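You operate a simulated robot arm through the tools that you are given. There is no shell and no other tool. Be economical: measure what you need, move in short steps, check, and stop when the job is done.

You run a simulated robot arm. Do the job below in one go: nothing can be reset, and whatever is moved stays where it is left.

JOB
Hang the orange towel on the drying rail and peg both towels.
Fine: yellow peg on the orange towel, blue peg on the teal one.

Only the result counts: the job must be done as asked and must still hold three seconds after the hand-in. Knocking over, shifting, dropping, spilling or breaking anything else fails it. Flat cloth is picked up by pressing the open fingertips on it (5 to 10 N) and closing them slowly along it; thin cloth reads only 2 to 8 mm in the jaws.

ROBOT AND FRAMES
A 7-joint arm with a two-finger parallel gripper, fixed in place. Base frame: the origin is at the foot of the arm, x ahead of it, y to its left, z up. Readings come in m, rad, newtons and seconds.
With the tool pointing down near the work surface it reaches from about 0.1 to 0.86 m from the base axis. Its first joint turns from -2.007 to 2.007 rad. Payload 3.91 kg.
Tool frame: the origin (TCP) lies between the finger pads and is the grasp point; the fingertips stand 0.03 m ahead of it; z points along the fingers, y is the line along which they close. The gripper opens to 0.11 m. The fingers are 0.02 m wide and 0.01 m thick; the gripper's body (0.048 by 0.112 m) begins 0.055 m behind the TCP.
Orientation is that of the tool frame in the base frame, as a unit quaternion [x, y, z, w]. With the fingers straight down and closing along the base's y, the tool's x points along the base's -x, its y along +y and its z along -z.

CONTROLS
- The arm moves only by the tool drive_tool. Its argument "targets" is a list that holds one entry, the list of rows, each a list of 7 numbers: the shift along the base's x, y, z in units of 200 mm (1.0 is 200 mm), then the turn, a rotation vector about the base's x, y, z in units of 90 degrees (1.0 is 90 degrees), then the finger opening in m, from 0 to 0.11. In form: [[[tx, ty, tz, ax, ay, az, hand], ...]]. A call has 1 to 20 rows; each row is the pose to reach, as a shift and turn from the pose commanded when the call began. A call with a number of a shift or a turn outside -1 to 1 is refused whole. A row lasts 0.2 s, in which the tool goes at most 0.05 m and 0.15 rad; a call with a longer step from one row to the next is refused whole, and so is a gripper value outside its range. A pose out of reach is approached as far as the arm can. The call stops where the force on the tool passes 40 N (or 10 N more than at its start, if that is more) or the arm is blocked; 0.2 s more then pass. The fingers move at their own pace (about 0.153 m/s each) and stop on an object; they squeeze with about 42 N. The grip force told is the motor's: it shows also when the fingers shut on nothing. Time passes only in rows, and 0.2 s behind the last, so rows that repeat a pose let the fingers close. The reply holds the time, the measured pose of the TCP, the force on the tool along the base axes, the opening and the grip force, in the units named above and with some noise, and new pictures: "show" is both (left out), scene, wrist or none.
- Cameras (640 x 400 px; columns grow to the right, rows downward): "scene" is fixed at [0.2204, -0.4998, 1.407]; the picture's right is [0.81, -0.58, 0.00], its down [-0.15, -0.21, -0.97] and it looks along [0.56, 0.79, -0.25] (base axes); focal length 224 px, centre (320, 200). "wrist" rides on the gripper at [-0.036, 0, -0.057] in the tool frame; the picture's right is [0.00, -1.00, 0.00], its down [0.97, 0.00, -0.24] and it looks along [0.24, 0.00, 0.97] (tool axes); focal length 218 px, centre (320, 200).
- slide_trunk(by): slides the trunk up (or, below 0, down) by that many m; the arm rides with it, the base frame stays. It gives what a move gives, with no picture.
- pixel_to_xyz(camera, pixels): for up to 12 pixels [column, row] of the newest picture of that camera ("zoom" is the newest enlarged one), the place [x, y, z] in the base frame of the surface seen there, good to about 0.003 m. The clock stands still meanwhile.
- enlarge(camera, box): a new picture of the part [left, top, right, bottom] of that camera's present view, enlarged. The clock stands still meanwhile.
- sign_off(): hands the job in; it is judged then, once.

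Go step by step. Measure first, check grasps and placings, and put right what went wrong. The budget is 80 turns and 170 pictures, counting those below and the enlarged ones. Unless the task says otherwise, let go and move clear before handing in, and close with one line.

The tools are called as a command line: name --argument value ..., lists and objects as JSON in quotes. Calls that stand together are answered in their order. drive_tool: Moves the arm, as the interface text tells. Its arguments: {"type":"object","properties":{"targets":{"type":"array","items":{"type":"array","items":{"type":"array","items":{"type":"number"}}}},"show":{"type":"string","enum":["both","scene","wrist","none"]}},"required":["targets"]} The other tools are called the same way: slide_trunk (by) slides the trunk up or down; pixel_to_xyz (camera, pixels) gives the place of the surface under pixels of a picture; enlarge (camera, box) takes an enlarged picture of a part of a camera's view; sign_off () hands the job in.

At the start:

```text
time_s: 0.0
tool_pos: [0.5377, 0.1397, 1.5077]
orientation: [0.0, 1.0, 0.001, 0.0]
contact_force: [0.4, -0.3, 0.2]
opening: 0.1099
finger_force: 0.1
trunk travel left (down, up): [-0.925, 0.065]
```

scene: 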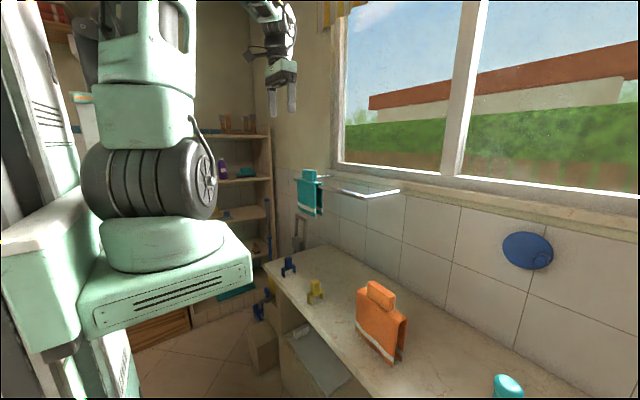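
wrist: 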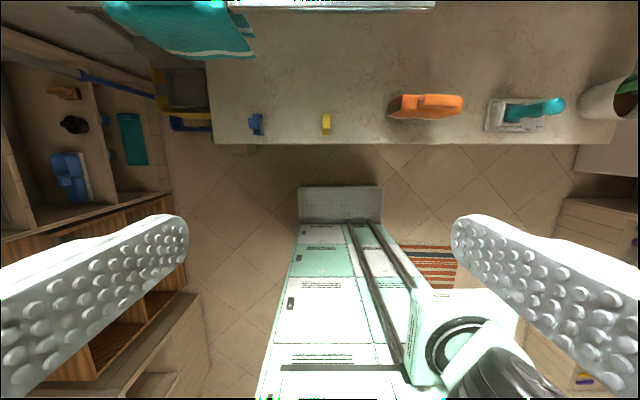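

The scene shows the teal towel hung at the rail's left end (310,195), the orange towel standing on the counter on something (380,320), and pegs at (290,267) and (315,290). I'll enlarge to see detail.

enlarge --camera "scene" --box '[250, 150, 430, 262]'

enlarge --camera "scene" --box '[250, 250, 490, 400]'

pixel_to_xyz --camera "scene" --pixels '[[310, 172], [310, 190], [313, 210], [398, 190], [365, 195], [330, 178], [345, 190], [290, 262], [316, 283], [380, 287], [380, 325], [395, 355]]'

pixel_to_xyz --camera "wrist" --pixels '[[256, 117], [256, 130], [326, 118], [326, 130], [430, 102], [400, 110], [460, 105], [245, 6], [340, 7], [430, 6], [220, 40], [300, 110]]'

```text
3.56 times, centred on (340, 206) of scene
```

zoom: 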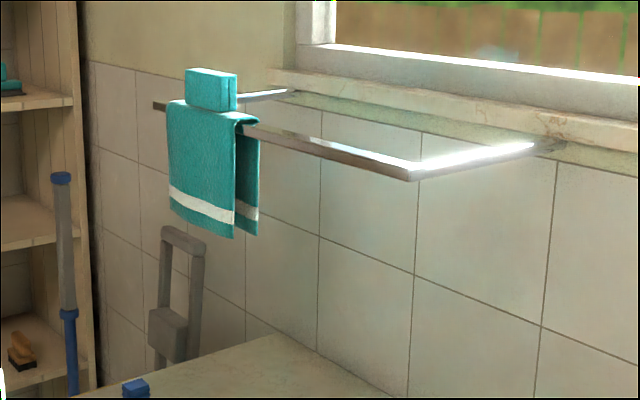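

```text
2.67 times, centred on (370, 325) of scene
```

zoom: 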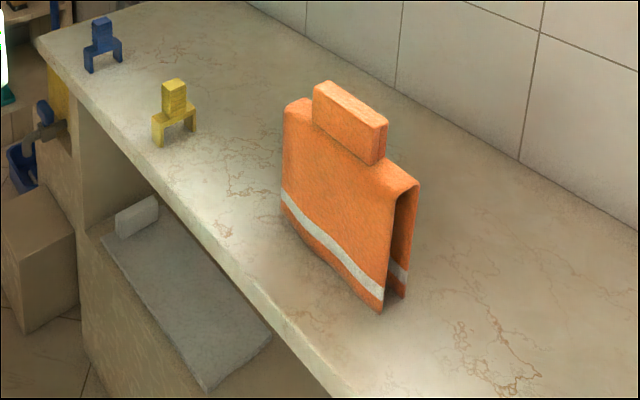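

```text
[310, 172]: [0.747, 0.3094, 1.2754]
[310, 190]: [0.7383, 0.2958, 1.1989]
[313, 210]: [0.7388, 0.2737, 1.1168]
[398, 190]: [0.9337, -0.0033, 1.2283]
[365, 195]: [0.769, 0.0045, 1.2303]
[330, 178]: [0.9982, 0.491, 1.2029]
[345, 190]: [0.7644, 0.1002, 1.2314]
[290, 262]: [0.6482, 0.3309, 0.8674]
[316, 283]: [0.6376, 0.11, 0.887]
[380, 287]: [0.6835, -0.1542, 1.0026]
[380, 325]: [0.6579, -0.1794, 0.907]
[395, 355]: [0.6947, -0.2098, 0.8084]
```

```text
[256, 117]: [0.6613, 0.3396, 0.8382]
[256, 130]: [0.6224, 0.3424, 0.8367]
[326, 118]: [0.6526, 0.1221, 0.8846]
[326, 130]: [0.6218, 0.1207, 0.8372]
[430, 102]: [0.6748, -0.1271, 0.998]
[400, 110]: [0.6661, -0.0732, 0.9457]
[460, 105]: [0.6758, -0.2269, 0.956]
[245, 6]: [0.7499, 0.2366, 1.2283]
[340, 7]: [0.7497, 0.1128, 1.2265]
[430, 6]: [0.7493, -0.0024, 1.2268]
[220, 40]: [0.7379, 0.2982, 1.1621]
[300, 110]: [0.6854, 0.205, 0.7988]
```

The towels are stiff folded-over shapes with a block handle on top, and the pegs are forks opening down. All of them are aligned along y like the rail. I'll measure their sizes, orange towel and pegs first.

enlarge --camera "wrist" --box '[230, 70, 480, 150]'

enlarge --camera "scene" --box '[270, 245, 340, 310]'

```text
2.56 times, centred on (355, 110) of wrist
```

zoom: 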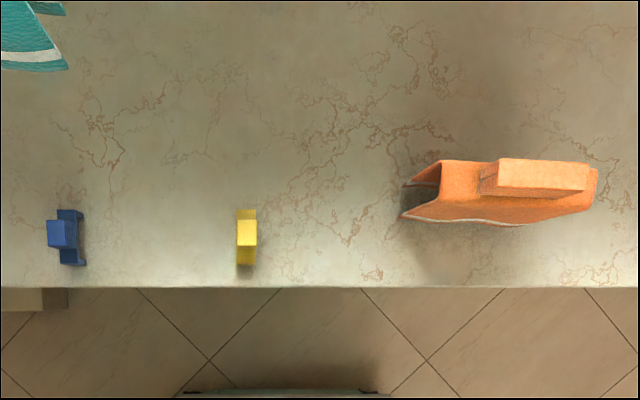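

```text
6.15 times, centred on (305, 278) of scene
```

zoom: 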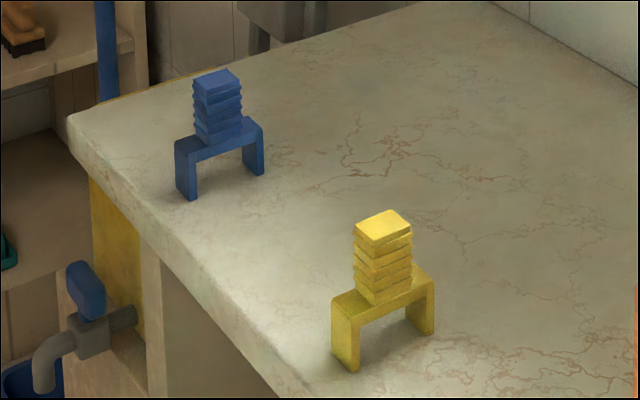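

pixel_to_xyz --camera "zoom" --pixels '[[383, 225], [357, 230], [410, 236], [345, 308], [340, 365], [428, 290], [427, 328], [216, 80], [196, 85], [238, 95], [186, 155], [255, 130]]'

enlarge --camera "scene" --box '[345, 270, 415, 370]'

```text
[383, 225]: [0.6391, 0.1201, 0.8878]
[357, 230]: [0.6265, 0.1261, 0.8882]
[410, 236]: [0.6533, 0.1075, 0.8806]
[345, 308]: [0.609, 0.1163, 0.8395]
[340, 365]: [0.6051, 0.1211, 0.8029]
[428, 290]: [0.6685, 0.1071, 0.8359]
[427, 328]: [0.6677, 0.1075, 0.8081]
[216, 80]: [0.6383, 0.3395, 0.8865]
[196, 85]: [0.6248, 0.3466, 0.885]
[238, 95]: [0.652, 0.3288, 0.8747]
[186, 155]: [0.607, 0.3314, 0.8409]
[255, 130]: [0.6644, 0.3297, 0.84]
```

```text
4.00 times, centred on (380, 320) of scene
```

zoom: 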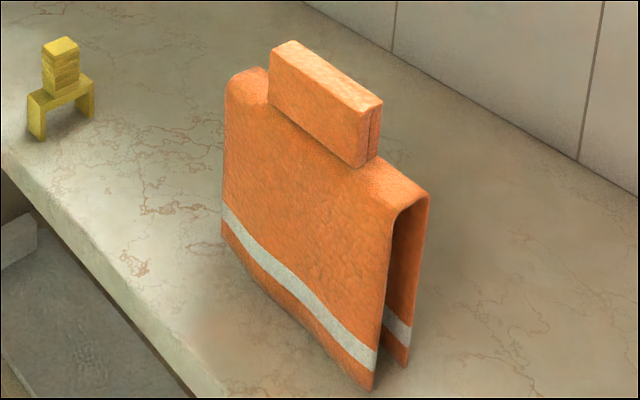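

pixel_to_xyz --camera "zoom" --pixels '[[290, 48], [275, 57], [365, 112], [378, 104], [325, 75], [230, 90], [262, 80], [385, 205], [425, 192], [378, 175], [375, 380], [402, 355]]'

enlarge --camera "scene" --box '[290, 160, 340, 220]'

```text
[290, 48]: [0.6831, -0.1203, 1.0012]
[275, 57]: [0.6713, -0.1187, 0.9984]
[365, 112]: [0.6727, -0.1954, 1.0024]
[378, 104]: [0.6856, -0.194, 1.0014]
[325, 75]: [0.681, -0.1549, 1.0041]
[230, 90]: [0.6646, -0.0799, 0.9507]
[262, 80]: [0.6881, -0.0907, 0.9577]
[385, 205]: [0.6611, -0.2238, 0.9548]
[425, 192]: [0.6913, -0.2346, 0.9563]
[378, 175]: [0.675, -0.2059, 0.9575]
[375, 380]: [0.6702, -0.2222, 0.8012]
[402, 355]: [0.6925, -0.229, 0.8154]
```

```text
6.67 times, centred on (315, 190) of scene
```

zoom: 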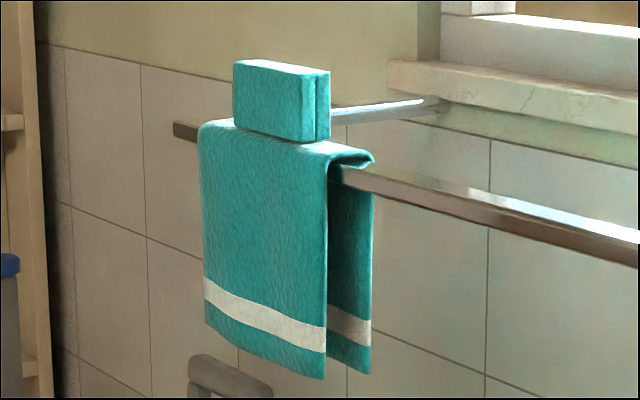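

pixel_to_xyz --camera "zoom" --pixels '[[240, 64], [310, 78], [325, 73], [282, 69], [207, 124], [228, 121], [330, 155], [368, 158], [323, 370], [360, 365], [176, 128], [400, 178]]'

pixel_to_xyz --camera "scene" --pixels '[[366, 197], [366, 199], [355, 192], [375, 194], [420, 230], [450, 205], [470, 190]]'

```text
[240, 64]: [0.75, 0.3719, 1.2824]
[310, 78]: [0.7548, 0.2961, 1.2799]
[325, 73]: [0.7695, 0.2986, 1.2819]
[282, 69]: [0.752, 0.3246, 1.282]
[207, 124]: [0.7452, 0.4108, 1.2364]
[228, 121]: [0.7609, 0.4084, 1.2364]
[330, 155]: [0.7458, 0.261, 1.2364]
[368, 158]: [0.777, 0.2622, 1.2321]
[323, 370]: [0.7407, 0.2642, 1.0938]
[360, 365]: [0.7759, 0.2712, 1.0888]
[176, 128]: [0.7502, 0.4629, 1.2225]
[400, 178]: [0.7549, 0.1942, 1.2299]
```

```text
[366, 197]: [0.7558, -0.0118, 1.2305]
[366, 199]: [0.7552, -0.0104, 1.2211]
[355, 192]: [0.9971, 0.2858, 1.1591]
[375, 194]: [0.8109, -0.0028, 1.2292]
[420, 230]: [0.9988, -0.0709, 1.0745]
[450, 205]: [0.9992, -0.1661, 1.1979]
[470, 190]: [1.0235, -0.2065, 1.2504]
```

Measurements:
- **Rail:** x≈0.76, top z≈1.23, y from -0.01 to 0.465.
- **Teal towel:** y 0.263–0.412, with its handle at y 0.294–0.376.
- **Orange handle:** centre about (0.679, -0.157), z 0.957–1.003.
- **Pegs:** handles about 0.025 wide, z 0.845–0.888.

I'll turn the tool 90° so it closes along x and move toward the orange towel.

drive_tool --targets '[[[0.058, -0.08, -0.08, 0, 0, 0.083, 0.11], [0.117, -0.16, -0.16, 0, 0, 0.167, 0.11], [0.176, -0.24, -0.25, 0, 0, 0.25, 0.11], [0.235, -0.32, -0.33, 0, 0, 0.333, 0.11], [0.293, -0.4, -0.41, 0, 0, 0.417, 0.11], [0.352, -0.48, -0.5, 0, 0, 0.5, 0.11], [0.411, -0.56, -0.58, 0, 0, 0.583, 0.11], [0.469, -0.64, -0.66, 0, 0, 0.667, 0.11], [0.528, -0.72, -0.75, 0, 0, 0.75, 0.11], [0.587, -0.8, -0.83, 0, 0, 0.833, 0.11], [0.645, -0.88, -0.91, 0, 0, 0.917, 0.11], [0.704, -0.95, -1.0, 0, 0, 1.0, 0.11]]]'

```text
time_s: 2.6
tool_pos: [0.6789, -0.0504, 1.3084]
orientation: [0.708, -0.706, 0.0, -0.001]
contact_force: [-0.5, 0.6, 0.5]
opening: 0.1096
finger_force: 0.0
trunk travel left (down, up): [-0.925, 0.065]
```

scene: 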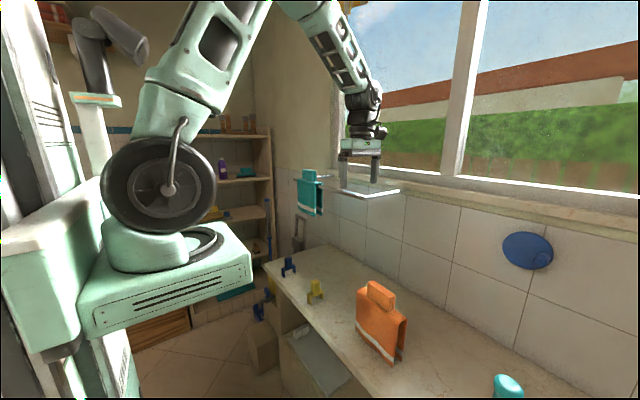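
wrist: 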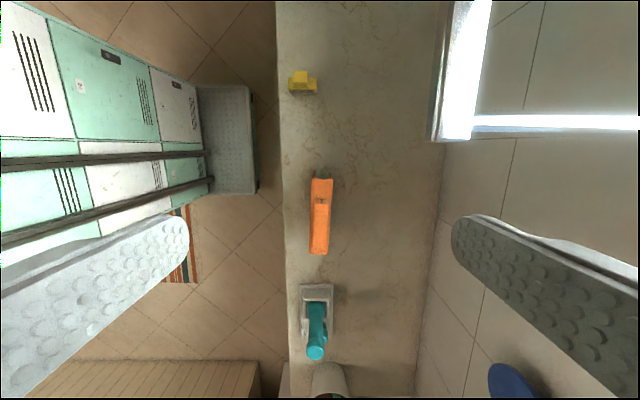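

The wrist view shows the orange towel at (320,215), straight below and aligned. I'll move over its handle.

drive_tool --targets '[[[0, -0.18, -0.2, 0, 0, 0, 0.11], [0, -0.36, -0.4, 0, 0, 0, 0.11], [0, -0.533, -0.6, 0, 0, 0, 0.11], [0, -0.533, -0.8, 0, 0, 0, 0.11], [0, -0.533, -0.99, 0, 0, 0, 0.11]]]'

```text
refused: row 1 steps farther than a row can; nothing moved
```

drive_tool --targets '[[[0, -0.15, -0.15, 0, 0, 0, 0.11], [0, -0.3, -0.3, 0, 0, 0, 0.11], [0, -0.45, -0.45, 0, 0, 0, 0.11], [0, -0.533, -0.6, 0, 0, 0, 0.11], [0, -0.533, -0.8, 0, 0, 0, 0.11], [0, -0.533, -0.99, 0, 0, 0, 0.11]]]'

```text
time_s: 4.0
tool_pos: [0.6781, -0.1572, 1.1091]
orientation: [-0.706, 0.708, 0.0, 0.0]
contact_force: [-0.4, -0.5, -0.5]
opening: 0.1099
finger_force: 0.2
trunk travel left (down, up): [-0.925, 0.065]
```

scene: 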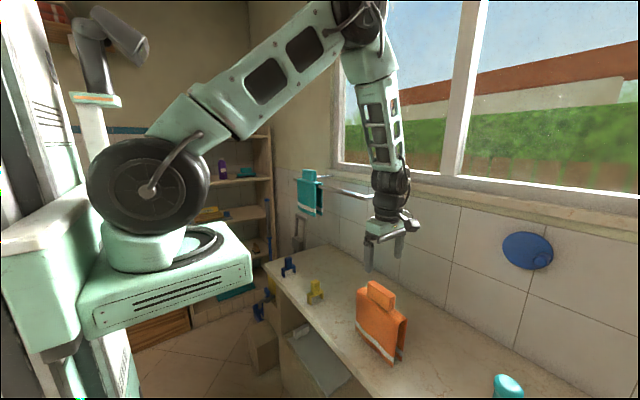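
wrist: 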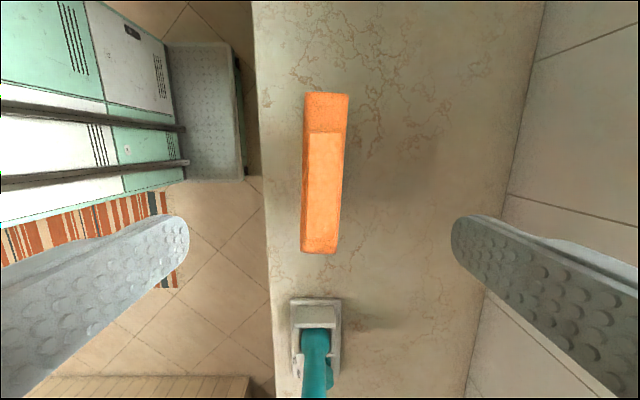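

The towel looks slightly yawed (left edge 305 to 300). I'll measure it.

pixel_to_xyz --camera "wrist" --pixels '[[310, 138], [340, 138], [304, 232], [335, 232], [308, 100], [345, 100], [304, 248], [335, 248], [325, 185]]'

enlarge --camera "wrist" --box '[260, 80, 380, 260]'

```text
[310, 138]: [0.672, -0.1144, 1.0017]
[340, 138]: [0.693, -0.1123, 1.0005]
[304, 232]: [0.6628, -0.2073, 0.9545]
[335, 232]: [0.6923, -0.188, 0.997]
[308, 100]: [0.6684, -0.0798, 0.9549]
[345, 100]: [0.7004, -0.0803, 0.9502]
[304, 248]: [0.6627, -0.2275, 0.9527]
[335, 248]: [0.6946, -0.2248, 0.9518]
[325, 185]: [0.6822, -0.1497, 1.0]
```

```text
2.22 times, centred on (320, 170) of wrist
```

zoom: 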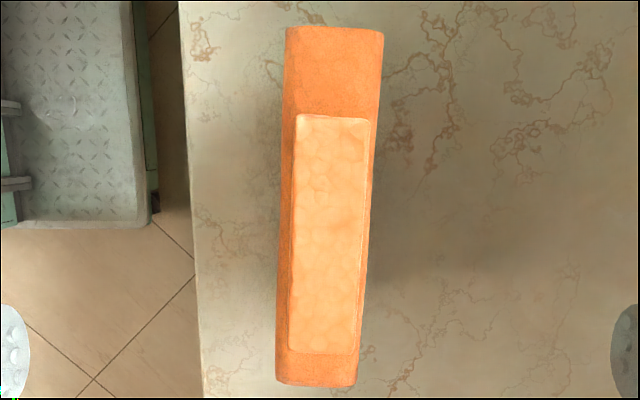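

The towel is yawed about -2.3° and centred at about (0.681, -0.154). I'll match that yaw, descend so the tips straddle the handle, then close.

drive_tool --targets '[[[0.0125, 0.015, -0.1, 0, 0, -0.026, 0.11], [0.0125, 0.015, -0.25, 0, 0, -0.026, 0.11], [0.0125, 0.015, -0.4, 0, 0, -0.026, 0.11], [0.0125, 0.015, -0.5, 0, 0, -0.026, 0.11], [0.0125, 0.015, -0.585, 0, 0, -0.026, 0.11]]]'

```text
time_s: 5.2
tool_pos: [0.6819, -0.1531, 0.9936]
orientation: [-0.693, 0.721, 0.001, 0.0]
contact_force: [-0.2, 0.7, 0.3]
opening: 0.11
finger_force: 0.1
trunk travel left (down, up): [-0.925, 0.065]
```

scene: 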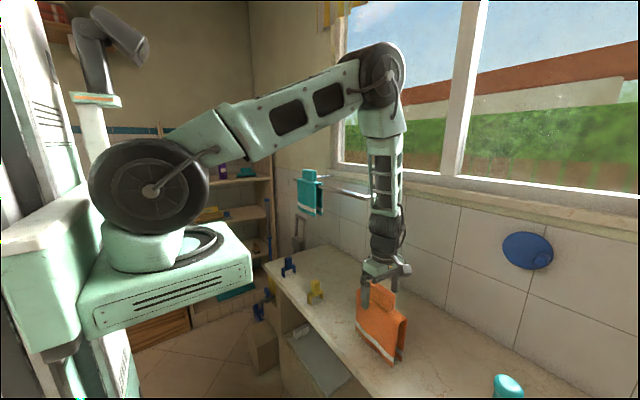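
wrist: 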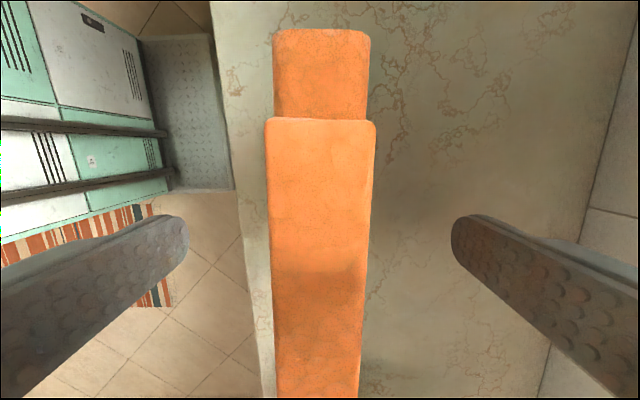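

The handle sits between the fingers, so I'll close.

drive_tool --targets '[[[0, 0, 0, 0, 0, 0, 0.06], [0, 0, 0, 0, 0, 0, 0.03], [0, 0, 0, 0, 0, 0, 0.015], [0, 0, 0, 0, 0, 0, 0.005], [0, 0, 0, 0, 0, 0, 0.005]]]'

```text
time_s: 6.4
tool_pos: [0.6813, -0.155, 0.9931]
orientation: [-0.693, 0.721, -0.001, 0.0]
contact_force: [0.3, -0.1, -0.6]
opening: 0.0257
finger_force: 42.4
trunk travel left (down, up): [-0.925, 0.065]
```

scene: 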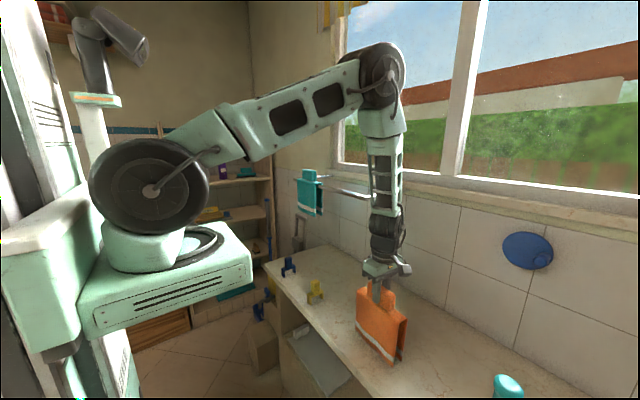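
wrist: 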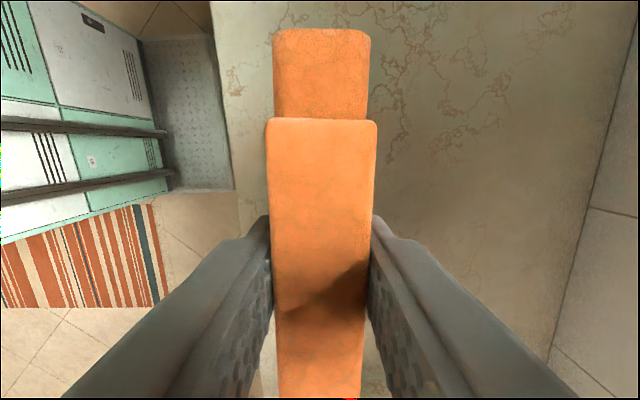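

The grip reads 0.0257 m at 42 N, so the handle is held. I'll lift straight up and undo the yaw.

drive_tool --targets '[[[0, 0, 0.1, 0, 0, 0, 0.005], [0, 0, 0.25, 0, 0, 0, 0.005], [0, 0, 0.45, 0, 0, 0.01, 0.005], [0, 0, 0.65, 0, 0, 0.026, 0.005], [0, 0, 0.85, 0, 0, 0.026, 0.005], [0, 0, 1.0, 0, 0, 0.026, 0.005]]]' --show "none"

drive_tool --targets '[[[0, 0, 0.2, 0, 0, 0, 0.005], [0, 0, 0.4, 0, 0, 0, 0.005], [0, 0, 0.6, 0, 0, 0, 0.005], [0, 0, 0.8, 0, 0, 0, 0.005], [0, 0, 1.0, 0, 0, 0, 0.005]]]' --show "none"

drive_tool --targets '[[[0, 0, 0.2, 0, 0, 0, 0.005], [0, 0, 0.4, 0, 0, 0, 0.005], [0, 0, 0.45, 0, 0, 0, 0.005]]]'

```text
time_s: 7.8
tool_pos: [0.6819, -0.1559, 1.1939]
orientation: [-0.707, 0.708, 0.0, 0.0]
contact_force: [-0.1, 0.2, -0.5]
opening: 0.0256
finger_force: 41.9
trunk travel left (down, up): [-0.925, 0.065]
```

```text
time_s: 9.0
tool_pos: [0.6815, -0.1557, 1.3946]
orientation: [-0.707, 0.707, 0.0, 0.0]
contact_force: [0.5, 0.1, -1.4]
opening: 0.0255
finger_force: 42.1
trunk travel left (down, up): [-0.925, 0.065]
```

```text
time_s: 9.8
tool_pos: [0.6814, -0.1553, 1.4853]
orientation: [-0.707, 0.707, 0.0, 0.0]
contact_force: [-0.1, -0.4, -1.6]
opening: 0.0254
finger_force: 42.2
trunk travel left (down, up): [-0.925, 0.065]
```

scene: 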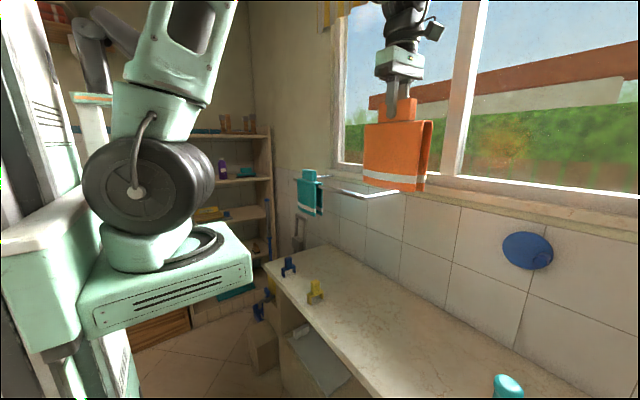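
wrist: 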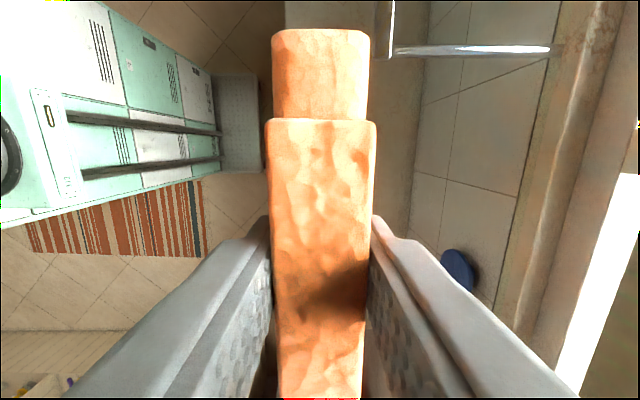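

The towel hangs upright at 1.485. I'll measure its slot opening and the rail before moving over.

enlarge --camera "scene" --box '[350, 90, 450, 200]'

pixel_to_xyz --camera "scene" --pixels '[[366, 127], [366, 178], [405, 187], [403, 133], [410, 188], [425, 187], [431, 122], [423, 150], [345, 191], [357, 194]]'

pixel_to_xyz --camera "wrist" --pixels '[[380, 5], [390, 5], [380, 30], [390, 30], [383, 50], [280, 40], [362, 40], [278, 100], [362, 100]]'

```text
3.64 times, centred on (400, 145) of scene
```

zoom: 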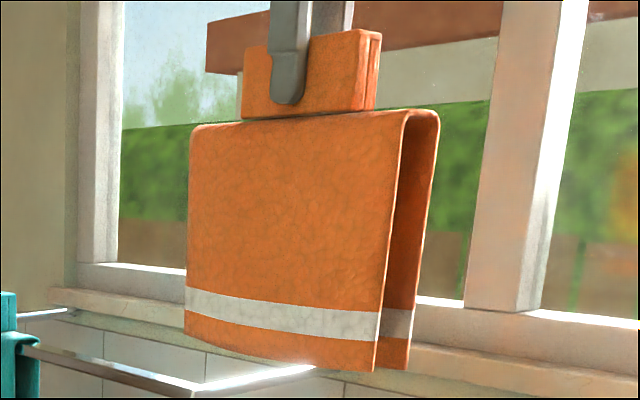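

```text
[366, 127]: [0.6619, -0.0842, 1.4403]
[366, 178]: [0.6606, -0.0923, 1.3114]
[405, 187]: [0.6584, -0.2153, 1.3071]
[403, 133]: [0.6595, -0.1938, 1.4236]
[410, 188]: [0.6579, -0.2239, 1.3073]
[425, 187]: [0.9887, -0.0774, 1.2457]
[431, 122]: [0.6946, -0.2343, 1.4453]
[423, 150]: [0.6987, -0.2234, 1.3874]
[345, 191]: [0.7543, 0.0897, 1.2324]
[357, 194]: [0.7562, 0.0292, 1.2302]
```

```text
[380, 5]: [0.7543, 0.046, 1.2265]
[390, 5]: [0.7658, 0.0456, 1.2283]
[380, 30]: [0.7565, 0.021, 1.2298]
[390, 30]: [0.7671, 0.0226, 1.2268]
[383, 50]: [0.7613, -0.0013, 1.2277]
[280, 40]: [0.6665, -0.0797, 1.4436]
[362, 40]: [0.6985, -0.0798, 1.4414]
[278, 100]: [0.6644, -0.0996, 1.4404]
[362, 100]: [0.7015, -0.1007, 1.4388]
```

The towel's centre is at TCP x and the rail centre is x≈0.7605. I'll move over the rail to y=0.13 at this height.

drive_tool --targets '[[[0.08, 0.2, 0, 0, 0, 0, 0.005], [0.16, 0.4, 0, 0, 0, 0, 0.005], [0.24, 0.6, 0, 0, 0, 0, 0.005], [0.32, 0.8, 0, 0, 0, 0, 0.005], [0.395, 1.0, 0, 0, 0, 0, 0.005]]]' --show "none"

drive_tool --targets '[[[0, 0.15, 0, 0, 0, 0, 0.005], [0, 0.3, 0, 0, 0, 0, 0.005], [0, 0.425, 0, 0, 0, 0, 0.005], [0, 0.425, 0, 0, 0, 0, 0.005]]]'

```text
time_s: 11.0
tool_pos: [0.7623, 0.0449, 1.4824]
orientation: [-0.706, 0.708, 0.001, 0.0]
contact_force: [0.0, 0.1, -0.7]
opening: 0.0254
finger_force: 42.0
trunk travel left (down, up): [-0.925, 0.065]
```

```text
time_s: 12.0
tool_pos: [0.7603, 0.1298, 1.4823]
orientation: [0.707, -0.707, 0.0, 0.0]
contact_force: [0.2, -0.4, -2.4]
opening: 0.0255
finger_force: 41.6
trunk travel left (down, up): [-0.925, 0.065]
```

scene: 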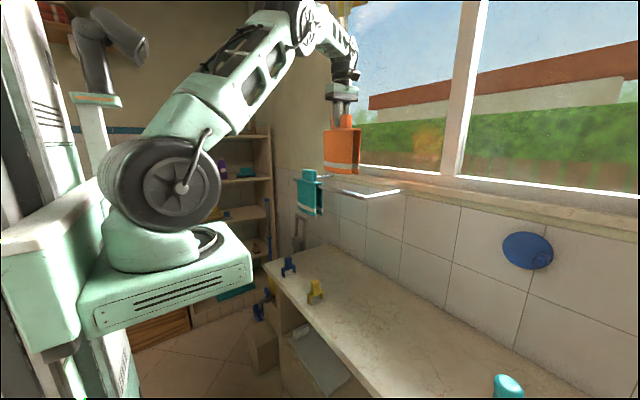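
wrist: 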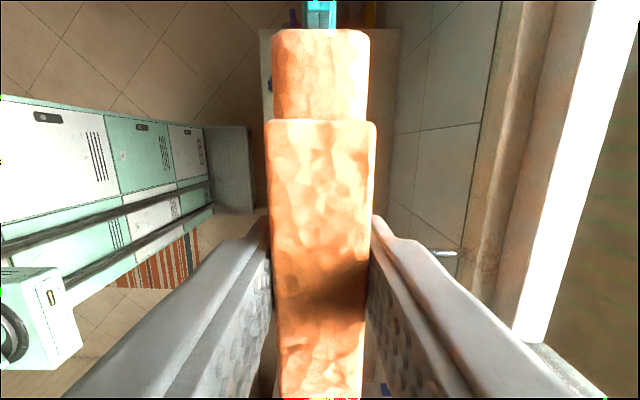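

The towel is above the rail. I'll check alignment before descending.

enlarge --camera "scene" --box '[290, 110, 410, 220]'

pixel_to_xyz --camera "scene" --pixels '[[326, 168], [350, 172], [340, 140], [358, 140], [357, 170], [356, 194], [340, 191]]'

```text
3.64 times, centred on (350, 165) of scene
```

zoom: 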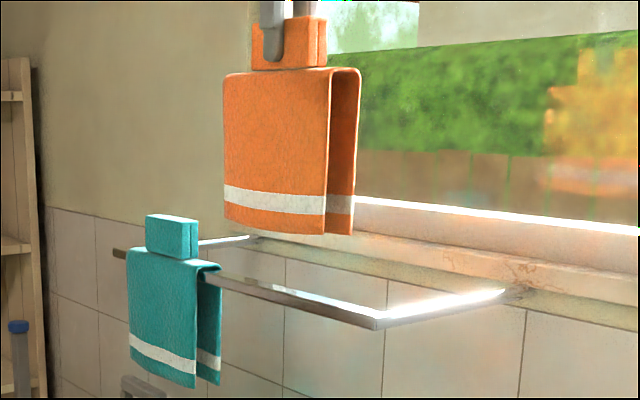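

```text
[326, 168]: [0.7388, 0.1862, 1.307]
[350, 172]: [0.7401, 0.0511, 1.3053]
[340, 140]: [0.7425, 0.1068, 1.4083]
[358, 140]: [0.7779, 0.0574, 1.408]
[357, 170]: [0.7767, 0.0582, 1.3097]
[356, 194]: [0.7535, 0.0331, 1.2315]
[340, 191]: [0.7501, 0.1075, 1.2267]
```

Slot inner faces are about 0.745–0.777 and the rail is about 0.751–0.769, so it's aligned. I'll descend carefully.

drive_tool --targets '[[[0, 0, -0.1, 0, 0, 0, 0.005], [0, 0, -0.2, 0, 0, 0, 0.005], [0, 0, -0.3, 0, 0, 0, 0.005], [0, 0, -0.4, 0, 0, 0, 0.005], [0, 0, -0.5, 0, 0, 0, 0.005], [0, 0, -0.6, 0, 0, 0, 0.005]]]'

```text
time_s: 13.4
tool_pos: [0.7591, 0.1299, 1.3643]
orientation: [-0.707, 0.707, 0.0, 0.0]
contact_force: [-0.7, -0.3, -1.3]
opening: 0.0255
finger_force: 42.7
trunk travel left (down, up): [-0.925, 0.065]
```

scene: 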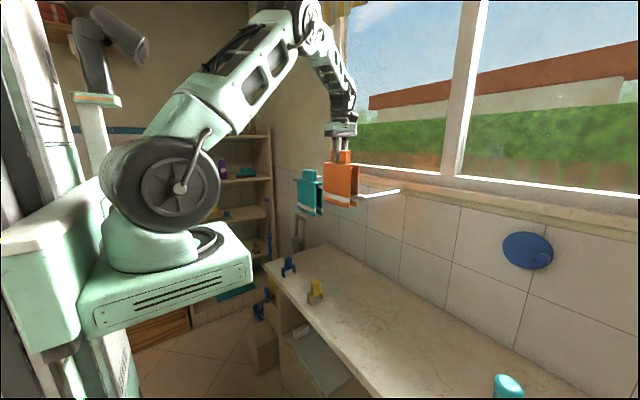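
wrist: 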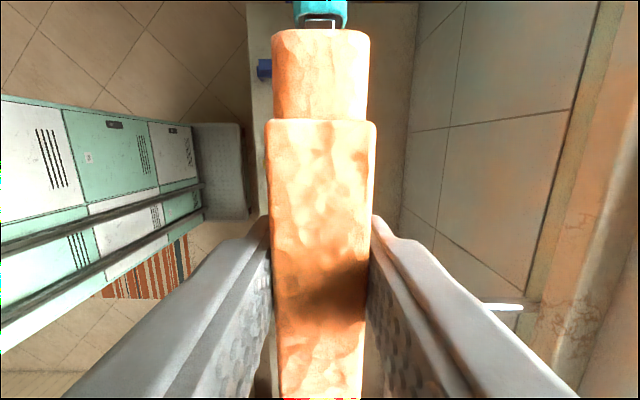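

enlarge --camera "scene" --box '[290, 140, 410, 220]'

drive_tool --targets '[[[0, 0, -0.1, 0, 0, 0, 0.005], [0, 0, -0.2, 0, 0, 0, 0.005], [0, 0, -0.3, 0, 0, 0, 0.005], [0, 0, -0.37, 0, 0, 0, 0.005], [0, 0, -0.4, 0, 0, 0, 0.005], [0, 0, -0.42, 0, 0, 0, 0.005], [0, 0, -0.43, 0, 0, 0, 0.005]]]'

```text
5.00 times, centred on (350, 180) of scene
```

zoom: 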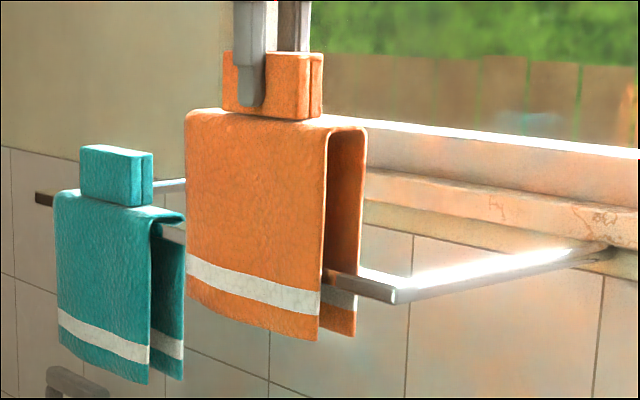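

```text
time_s: 15.0
tool_pos: [0.761, 0.1293, 1.2779]
orientation: [-0.707, 0.707, -0.001, 0.0]
contact_force: [0.2, 0.0, -1.1]
opening: 0.0255
finger_force: 41.9
trunk travel left (down, up): [-0.925, 0.065]
```

scene: 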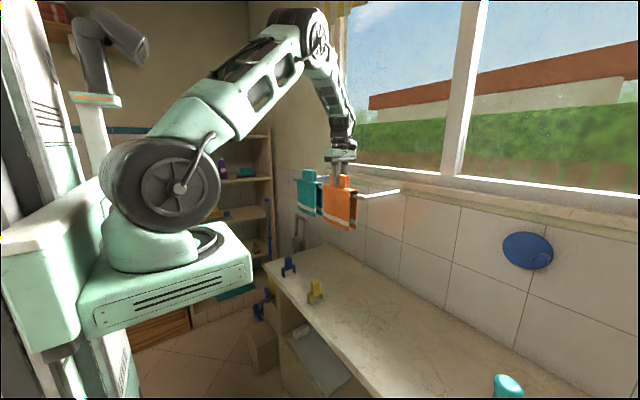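
wrist: 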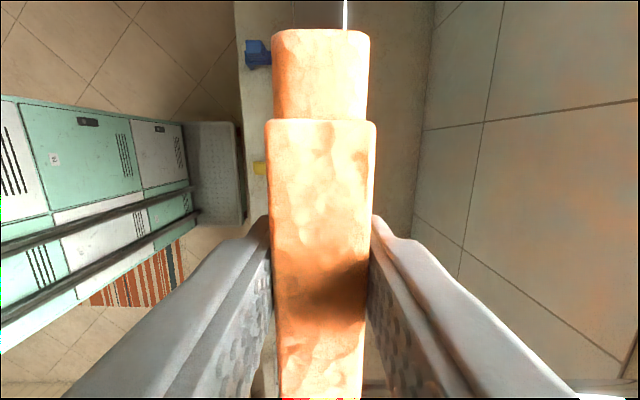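

The towel straddles the rail with no contact yet. I'll lower it in 1–2 mm steps until the rail takes the load.

drive_tool --targets '[[[0, 0, -0.01, 0, 0, 0, 0.005], [0, 0, -0.015, 0, 0, 0, 0.005], [0, 0, -0.02, 0, 0, 0, 0.005], [0, 0, -0.025, 0, 0, 0, 0.005]]]' --show "none"

enlarge --camera "scene" --box '[290, 160, 380, 235]'

```text
time_s: 16.0
tool_pos: [0.7597, 0.1302, 1.2728]
orientation: [-0.707, 0.707, 0.0, 0.0]
contact_force: [0.3, -1.3, -0.4]
opening: 0.0253
finger_force: 41.8
trunk travel left (down, up): [-0.925, 0.065]
```

```text
5.33 times, centred on (335, 198) of scene
```

zoom: 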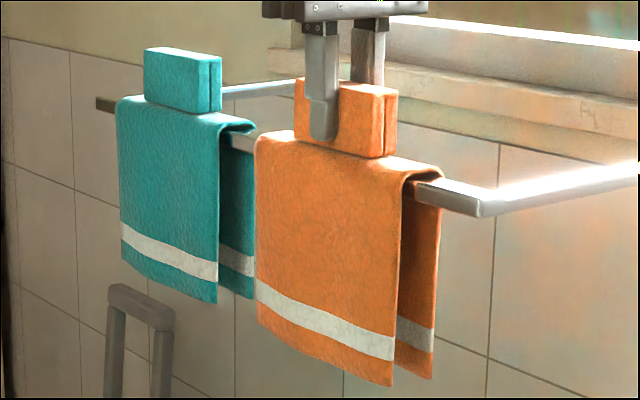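

drive_tool --targets '[[[0, 0, -0.005, 0, 0, 0, 0.005], [0, 0, -0.01, 0, 0, 0, 0.005]]]' --show "none"

```text
time_s: 16.6
tool_pos: [0.7598, 0.1297, 1.2715]
orientation: [-0.707, 0.707, 0.0, 0.003]
contact_force: [-0.3, -1.5, 18.0]
opening: 0.0258
finger_force: 42.2
trunk travel left (down, up): [-0.925, 0.065]
```

18 N upward means the towel is seated on the rail. I'll open gradually and rise.

drive_tool --targets '[[[0, 0, 0.005, 0, 0, 0, 0.005], [0, 0, 0.005, 0, 0, 0, 0.035], [0, 0, 0.005, 0, 0, 0, 0.06], [0, 0, 0.1, 0, 0, 0, 0.06], [0, 0, 0.3, 0, 0, 0, 0.06], [0, 0, 0.5, 0, 0, 0, 0.06], [0, 0, 0.7, 0, 0, 0, 0.06]]]'

enlarge --camera "scene" --box '[290, 160, 380, 235]'

```text
time_s: 18.2
tool_pos: [0.7584, 0.129, 1.4114]
orientation: [0.707, -0.707, -0.001, 0.0]
contact_force: [0.7, 0.7, 0.3]
opening: 0.0601
finger_force: 0.1
trunk travel left (down, up): [-0.925, 0.065]
```

scene: 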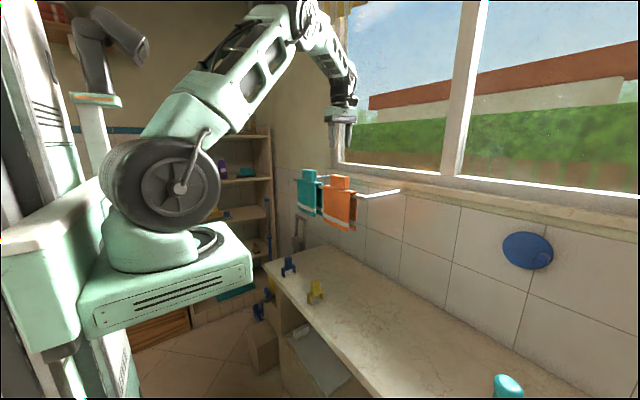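
wrist: 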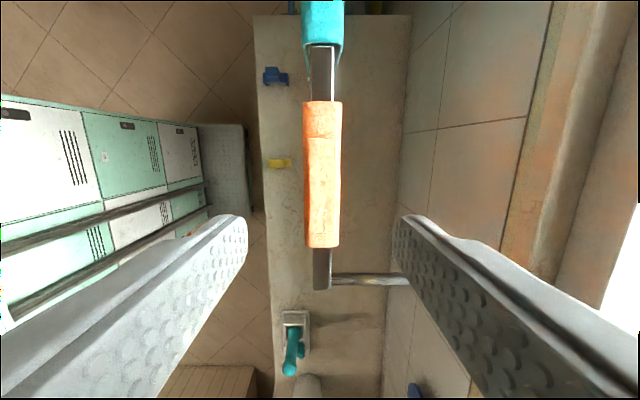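

```text
5.33 times, centred on (335, 198) of scene
```

zoom: 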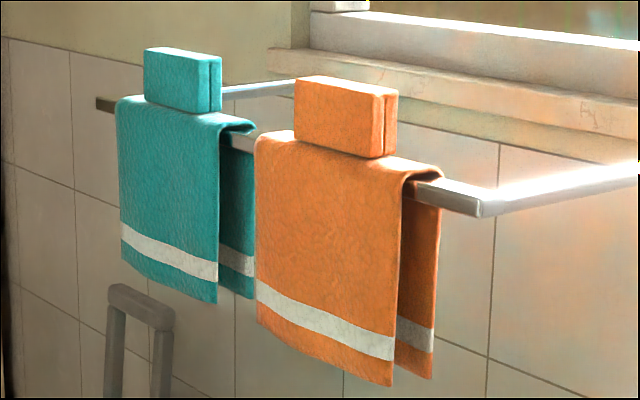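

The orange towel hangs cleanly. Now I'll measure the peg positions and yaw, and the ledges beside both handles.

pixel_to_xyz --camera "wrist" --pixels '[[308, 218], [338, 218], [305, 243], [336, 243], [306, 105], [341, 105], [320, 15], [312, 140], [310, 232], [338, 232]]'

enlarge --camera "wrist" --box '[250, 50, 350, 180]'

enlarge --camera "wrist" --box '[290, 90, 350, 290]'

```text
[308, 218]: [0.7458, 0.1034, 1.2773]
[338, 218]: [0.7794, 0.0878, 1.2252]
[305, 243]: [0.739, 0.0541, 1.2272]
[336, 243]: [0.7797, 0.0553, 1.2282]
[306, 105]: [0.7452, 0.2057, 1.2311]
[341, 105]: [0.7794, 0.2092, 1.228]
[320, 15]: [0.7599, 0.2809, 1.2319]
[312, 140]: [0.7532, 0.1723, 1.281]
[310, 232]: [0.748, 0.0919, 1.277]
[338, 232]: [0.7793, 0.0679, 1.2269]
```

```text
3.08 times, centred on (300, 115) of wrist
```

zoom: 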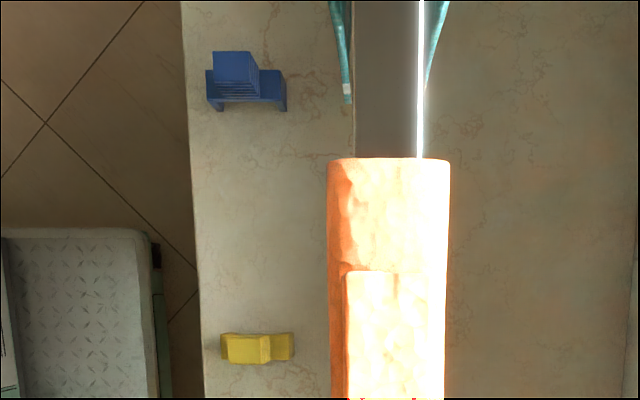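

```text
2.00 times, centred on (320, 190) of wrist
```

zoom: 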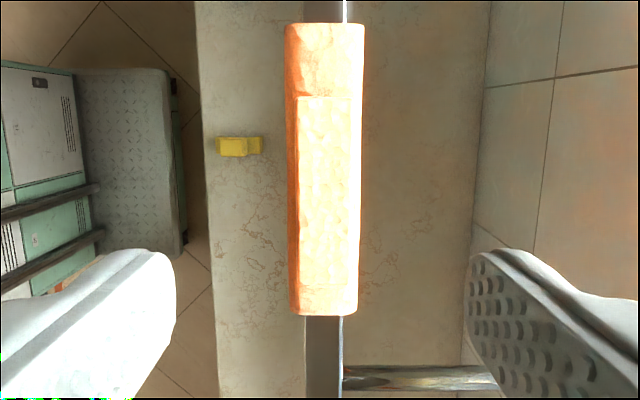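

Orange towel ledge by the handle is y 0.052–0.089, so the yellow peg goes at y≈0.070. I'll back off to x≈0.64 first, then descend above the yellow peg.

drive_tool --targets '[[[-0.2, -0.02, 0, 0, 0, 0, 0.06], [-0.4, -0.04, 0, 0, 0, 0, 0.06], [-0.6, -0.06, 0, 0, 0, 0, 0.06], [-0.6, -0.06, -0.2, 0, 0, 0, 0.06], [-0.6, -0.06, -0.4, 0, 0, 0, 0.06], [-0.6, -0.06, -0.6, 0, 0, 0, 0.06], [-0.6, -0.06, -0.8, 0, 0, 0, 0.06], [-0.6, -0.06, -1.0, 0, 0, 0, 0.06]]]'

```text
time_s: 20.0
tool_pos: [0.6392, 0.121, 1.2101]
orientation: [-0.707, 0.707, 0.001, 0.0]
contact_force: [-0.3, -0.2, -0.3]
opening: 0.0604
finger_force: 0.1
trunk travel left (down, up): [-0.925, 0.065]
```

scene: 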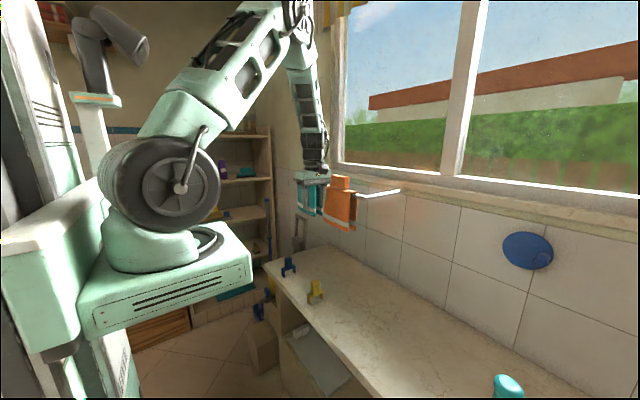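
wrist: 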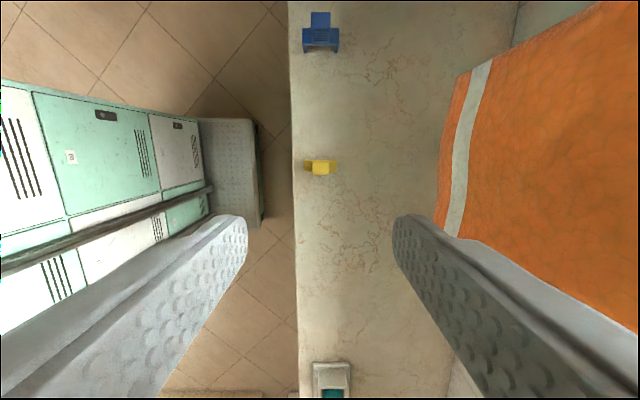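

enlarge --camera "wrist" --box '[290, 0, 350, 190]'

pixel_to_xyz --camera "wrist" --pixels '[[314, 163], [329, 163], [314, 170], [329, 170], [306, 163], [336, 163], [321, 167], [320, 20], [312, 20], [329, 20], [305, 40], [337, 40]]'

```text
2.11 times, centred on (320, 95) of wrist
```

zoom: 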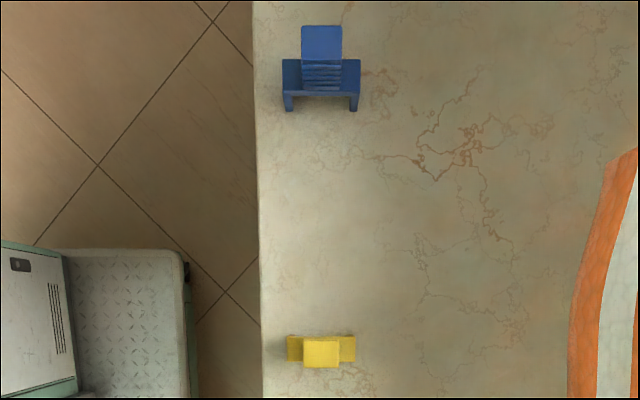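

```text
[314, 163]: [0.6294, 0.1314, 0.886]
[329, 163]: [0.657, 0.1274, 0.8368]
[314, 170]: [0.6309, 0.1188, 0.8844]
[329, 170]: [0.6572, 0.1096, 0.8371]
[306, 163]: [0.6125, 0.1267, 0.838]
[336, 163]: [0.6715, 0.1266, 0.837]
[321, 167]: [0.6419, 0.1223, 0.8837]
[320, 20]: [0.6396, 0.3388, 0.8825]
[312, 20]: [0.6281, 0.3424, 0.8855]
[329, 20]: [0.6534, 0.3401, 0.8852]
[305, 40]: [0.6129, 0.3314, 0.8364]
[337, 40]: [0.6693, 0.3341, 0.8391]
```

The yellow peg is centred at about (0.641, 0.120), square to the axes, with its bar top at 0.838. I'll descend in two stages.

drive_tool --targets '[[[0.007, 0, -0.2, 0, 0, 0, 0.06], [0.007, 0, -0.4, 0, 0, 0, 0.06], [0.007, 0, -0.6, 0, 0, 0, 0.06], [0.007, 0, -0.8, 0, 0, 0, 0.06], [0.007, 0, -1.0, 0, 0, 0, 0.06]]]'

```text
time_s: 21.2
tool_pos: [0.6403, 0.1162, 1.0093]
orientation: [0.707, -0.707, 0.0, -0.001]
contact_force: [-0.1, -0.1, 0.4]
opening: 0.0602
finger_force: 0.0
trunk travel left (down, up): [-0.925, 0.065]
```

scene: 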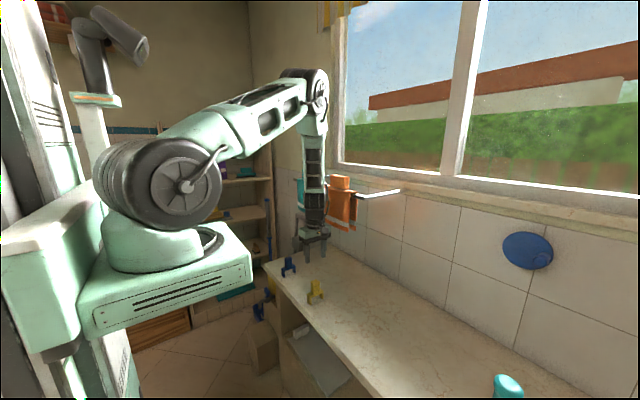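
wrist: 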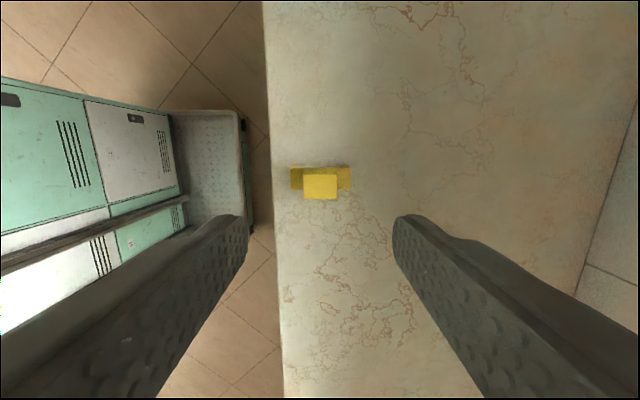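

I'll check forearm clearance to the towels, and peg centring.

enlarge --camera "scene" --box '[270, 60, 390, 260]'

pixel_to_xyz --camera "scene" --pixels '[[313, 170], [324, 170], [325, 150], [327, 95], [315, 85], [323, 190], [323, 225]]'

pixel_to_xyz --camera "wrist" --pixels '[[306, 186], [334, 186], [320, 178], [320, 196], [293, 172], [349, 172]]'

```text
2.00 times, centred on (330, 160) of scene
```

zoom: 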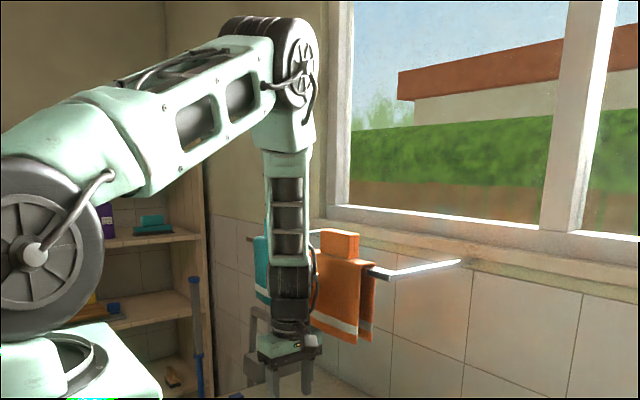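

```text
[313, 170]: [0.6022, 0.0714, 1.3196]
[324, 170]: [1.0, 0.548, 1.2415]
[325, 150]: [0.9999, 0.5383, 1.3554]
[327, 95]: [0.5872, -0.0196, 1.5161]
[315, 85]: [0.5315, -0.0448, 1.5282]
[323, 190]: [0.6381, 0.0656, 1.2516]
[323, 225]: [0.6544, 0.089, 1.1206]
```

```text
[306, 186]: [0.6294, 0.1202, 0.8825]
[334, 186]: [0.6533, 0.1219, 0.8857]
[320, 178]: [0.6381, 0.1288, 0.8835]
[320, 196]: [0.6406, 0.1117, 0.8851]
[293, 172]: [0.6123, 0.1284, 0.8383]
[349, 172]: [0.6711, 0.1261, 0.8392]
```

Clearance is fine, and the peg handle centre is (0.641, 0.120). I'll descend to z≈0.881 and close.

drive_tool --targets '[[[0, 0.012, -0.2, 0, 0, 0, 0.06], [0, 0.012, -0.4, 0, 0, 0, 0.06], [0, 0.012, -0.55, 0, 0, 0, 0.06], [0, 0.012, -0.645, 0, 0, 0, 0.06]]]'

```text
time_s: 22.2
tool_pos: [0.6428, 0.1206, 0.8796]
orientation: [0.707, -0.707, 0.0, 0.0]
contact_force: [0.1, 0.4, -0.2]
opening: 0.0599
finger_force: 0.1
trunk travel left (down, up): [-0.925, 0.065]
```

scene: 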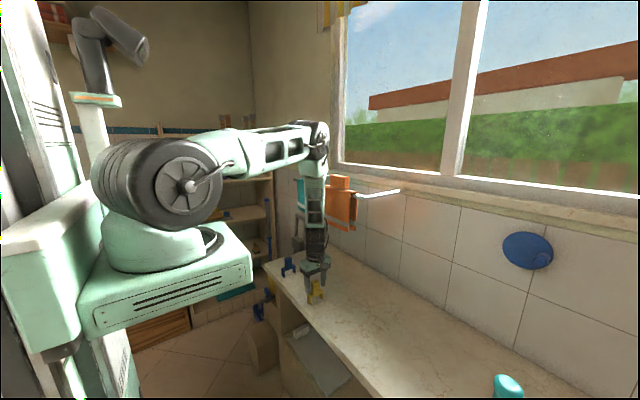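
wrist: 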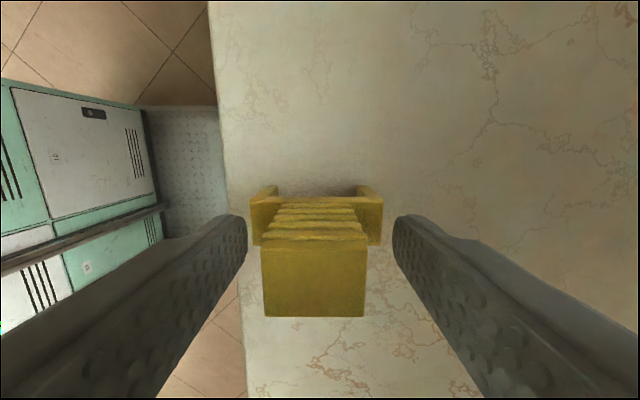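

The peg is between the fingers, about 1.5 mm left of centre. I'll shift slightly, close, and check.

drive_tool --targets '[[[-0.008, 0, 0, 0, 0, 0, 0.06], [-0.008, 0, 0, 0, 0, 0, 0.04], [-0.008, 0, 0, 0, 0, 0, 0.025], [-0.008, 0, 0, 0, 0, 0, 0.01], [-0.008, 0, 0, 0, 0, 0, 0.005]]]' --show "wrist"

```text
time_s: 23.4
tool_pos: [0.6395, 0.1197, 0.8814]
orientation: [-0.707, 0.707, 0.0, -0.001]
contact_force: [0.0, -0.1, 0.0]
opening: 0.0289
finger_force: 42.1
trunk travel left (down, up): [-0.925, 0.065]
```

wrist: 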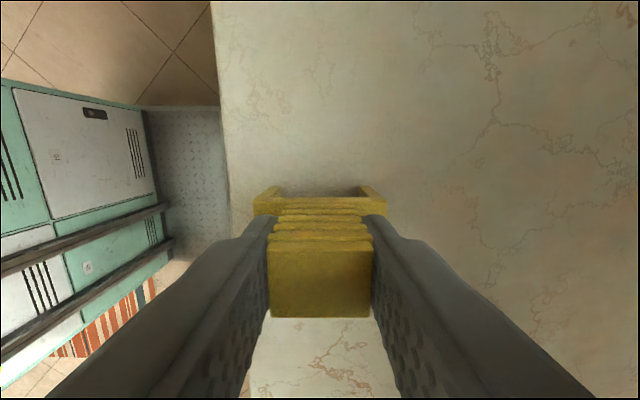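

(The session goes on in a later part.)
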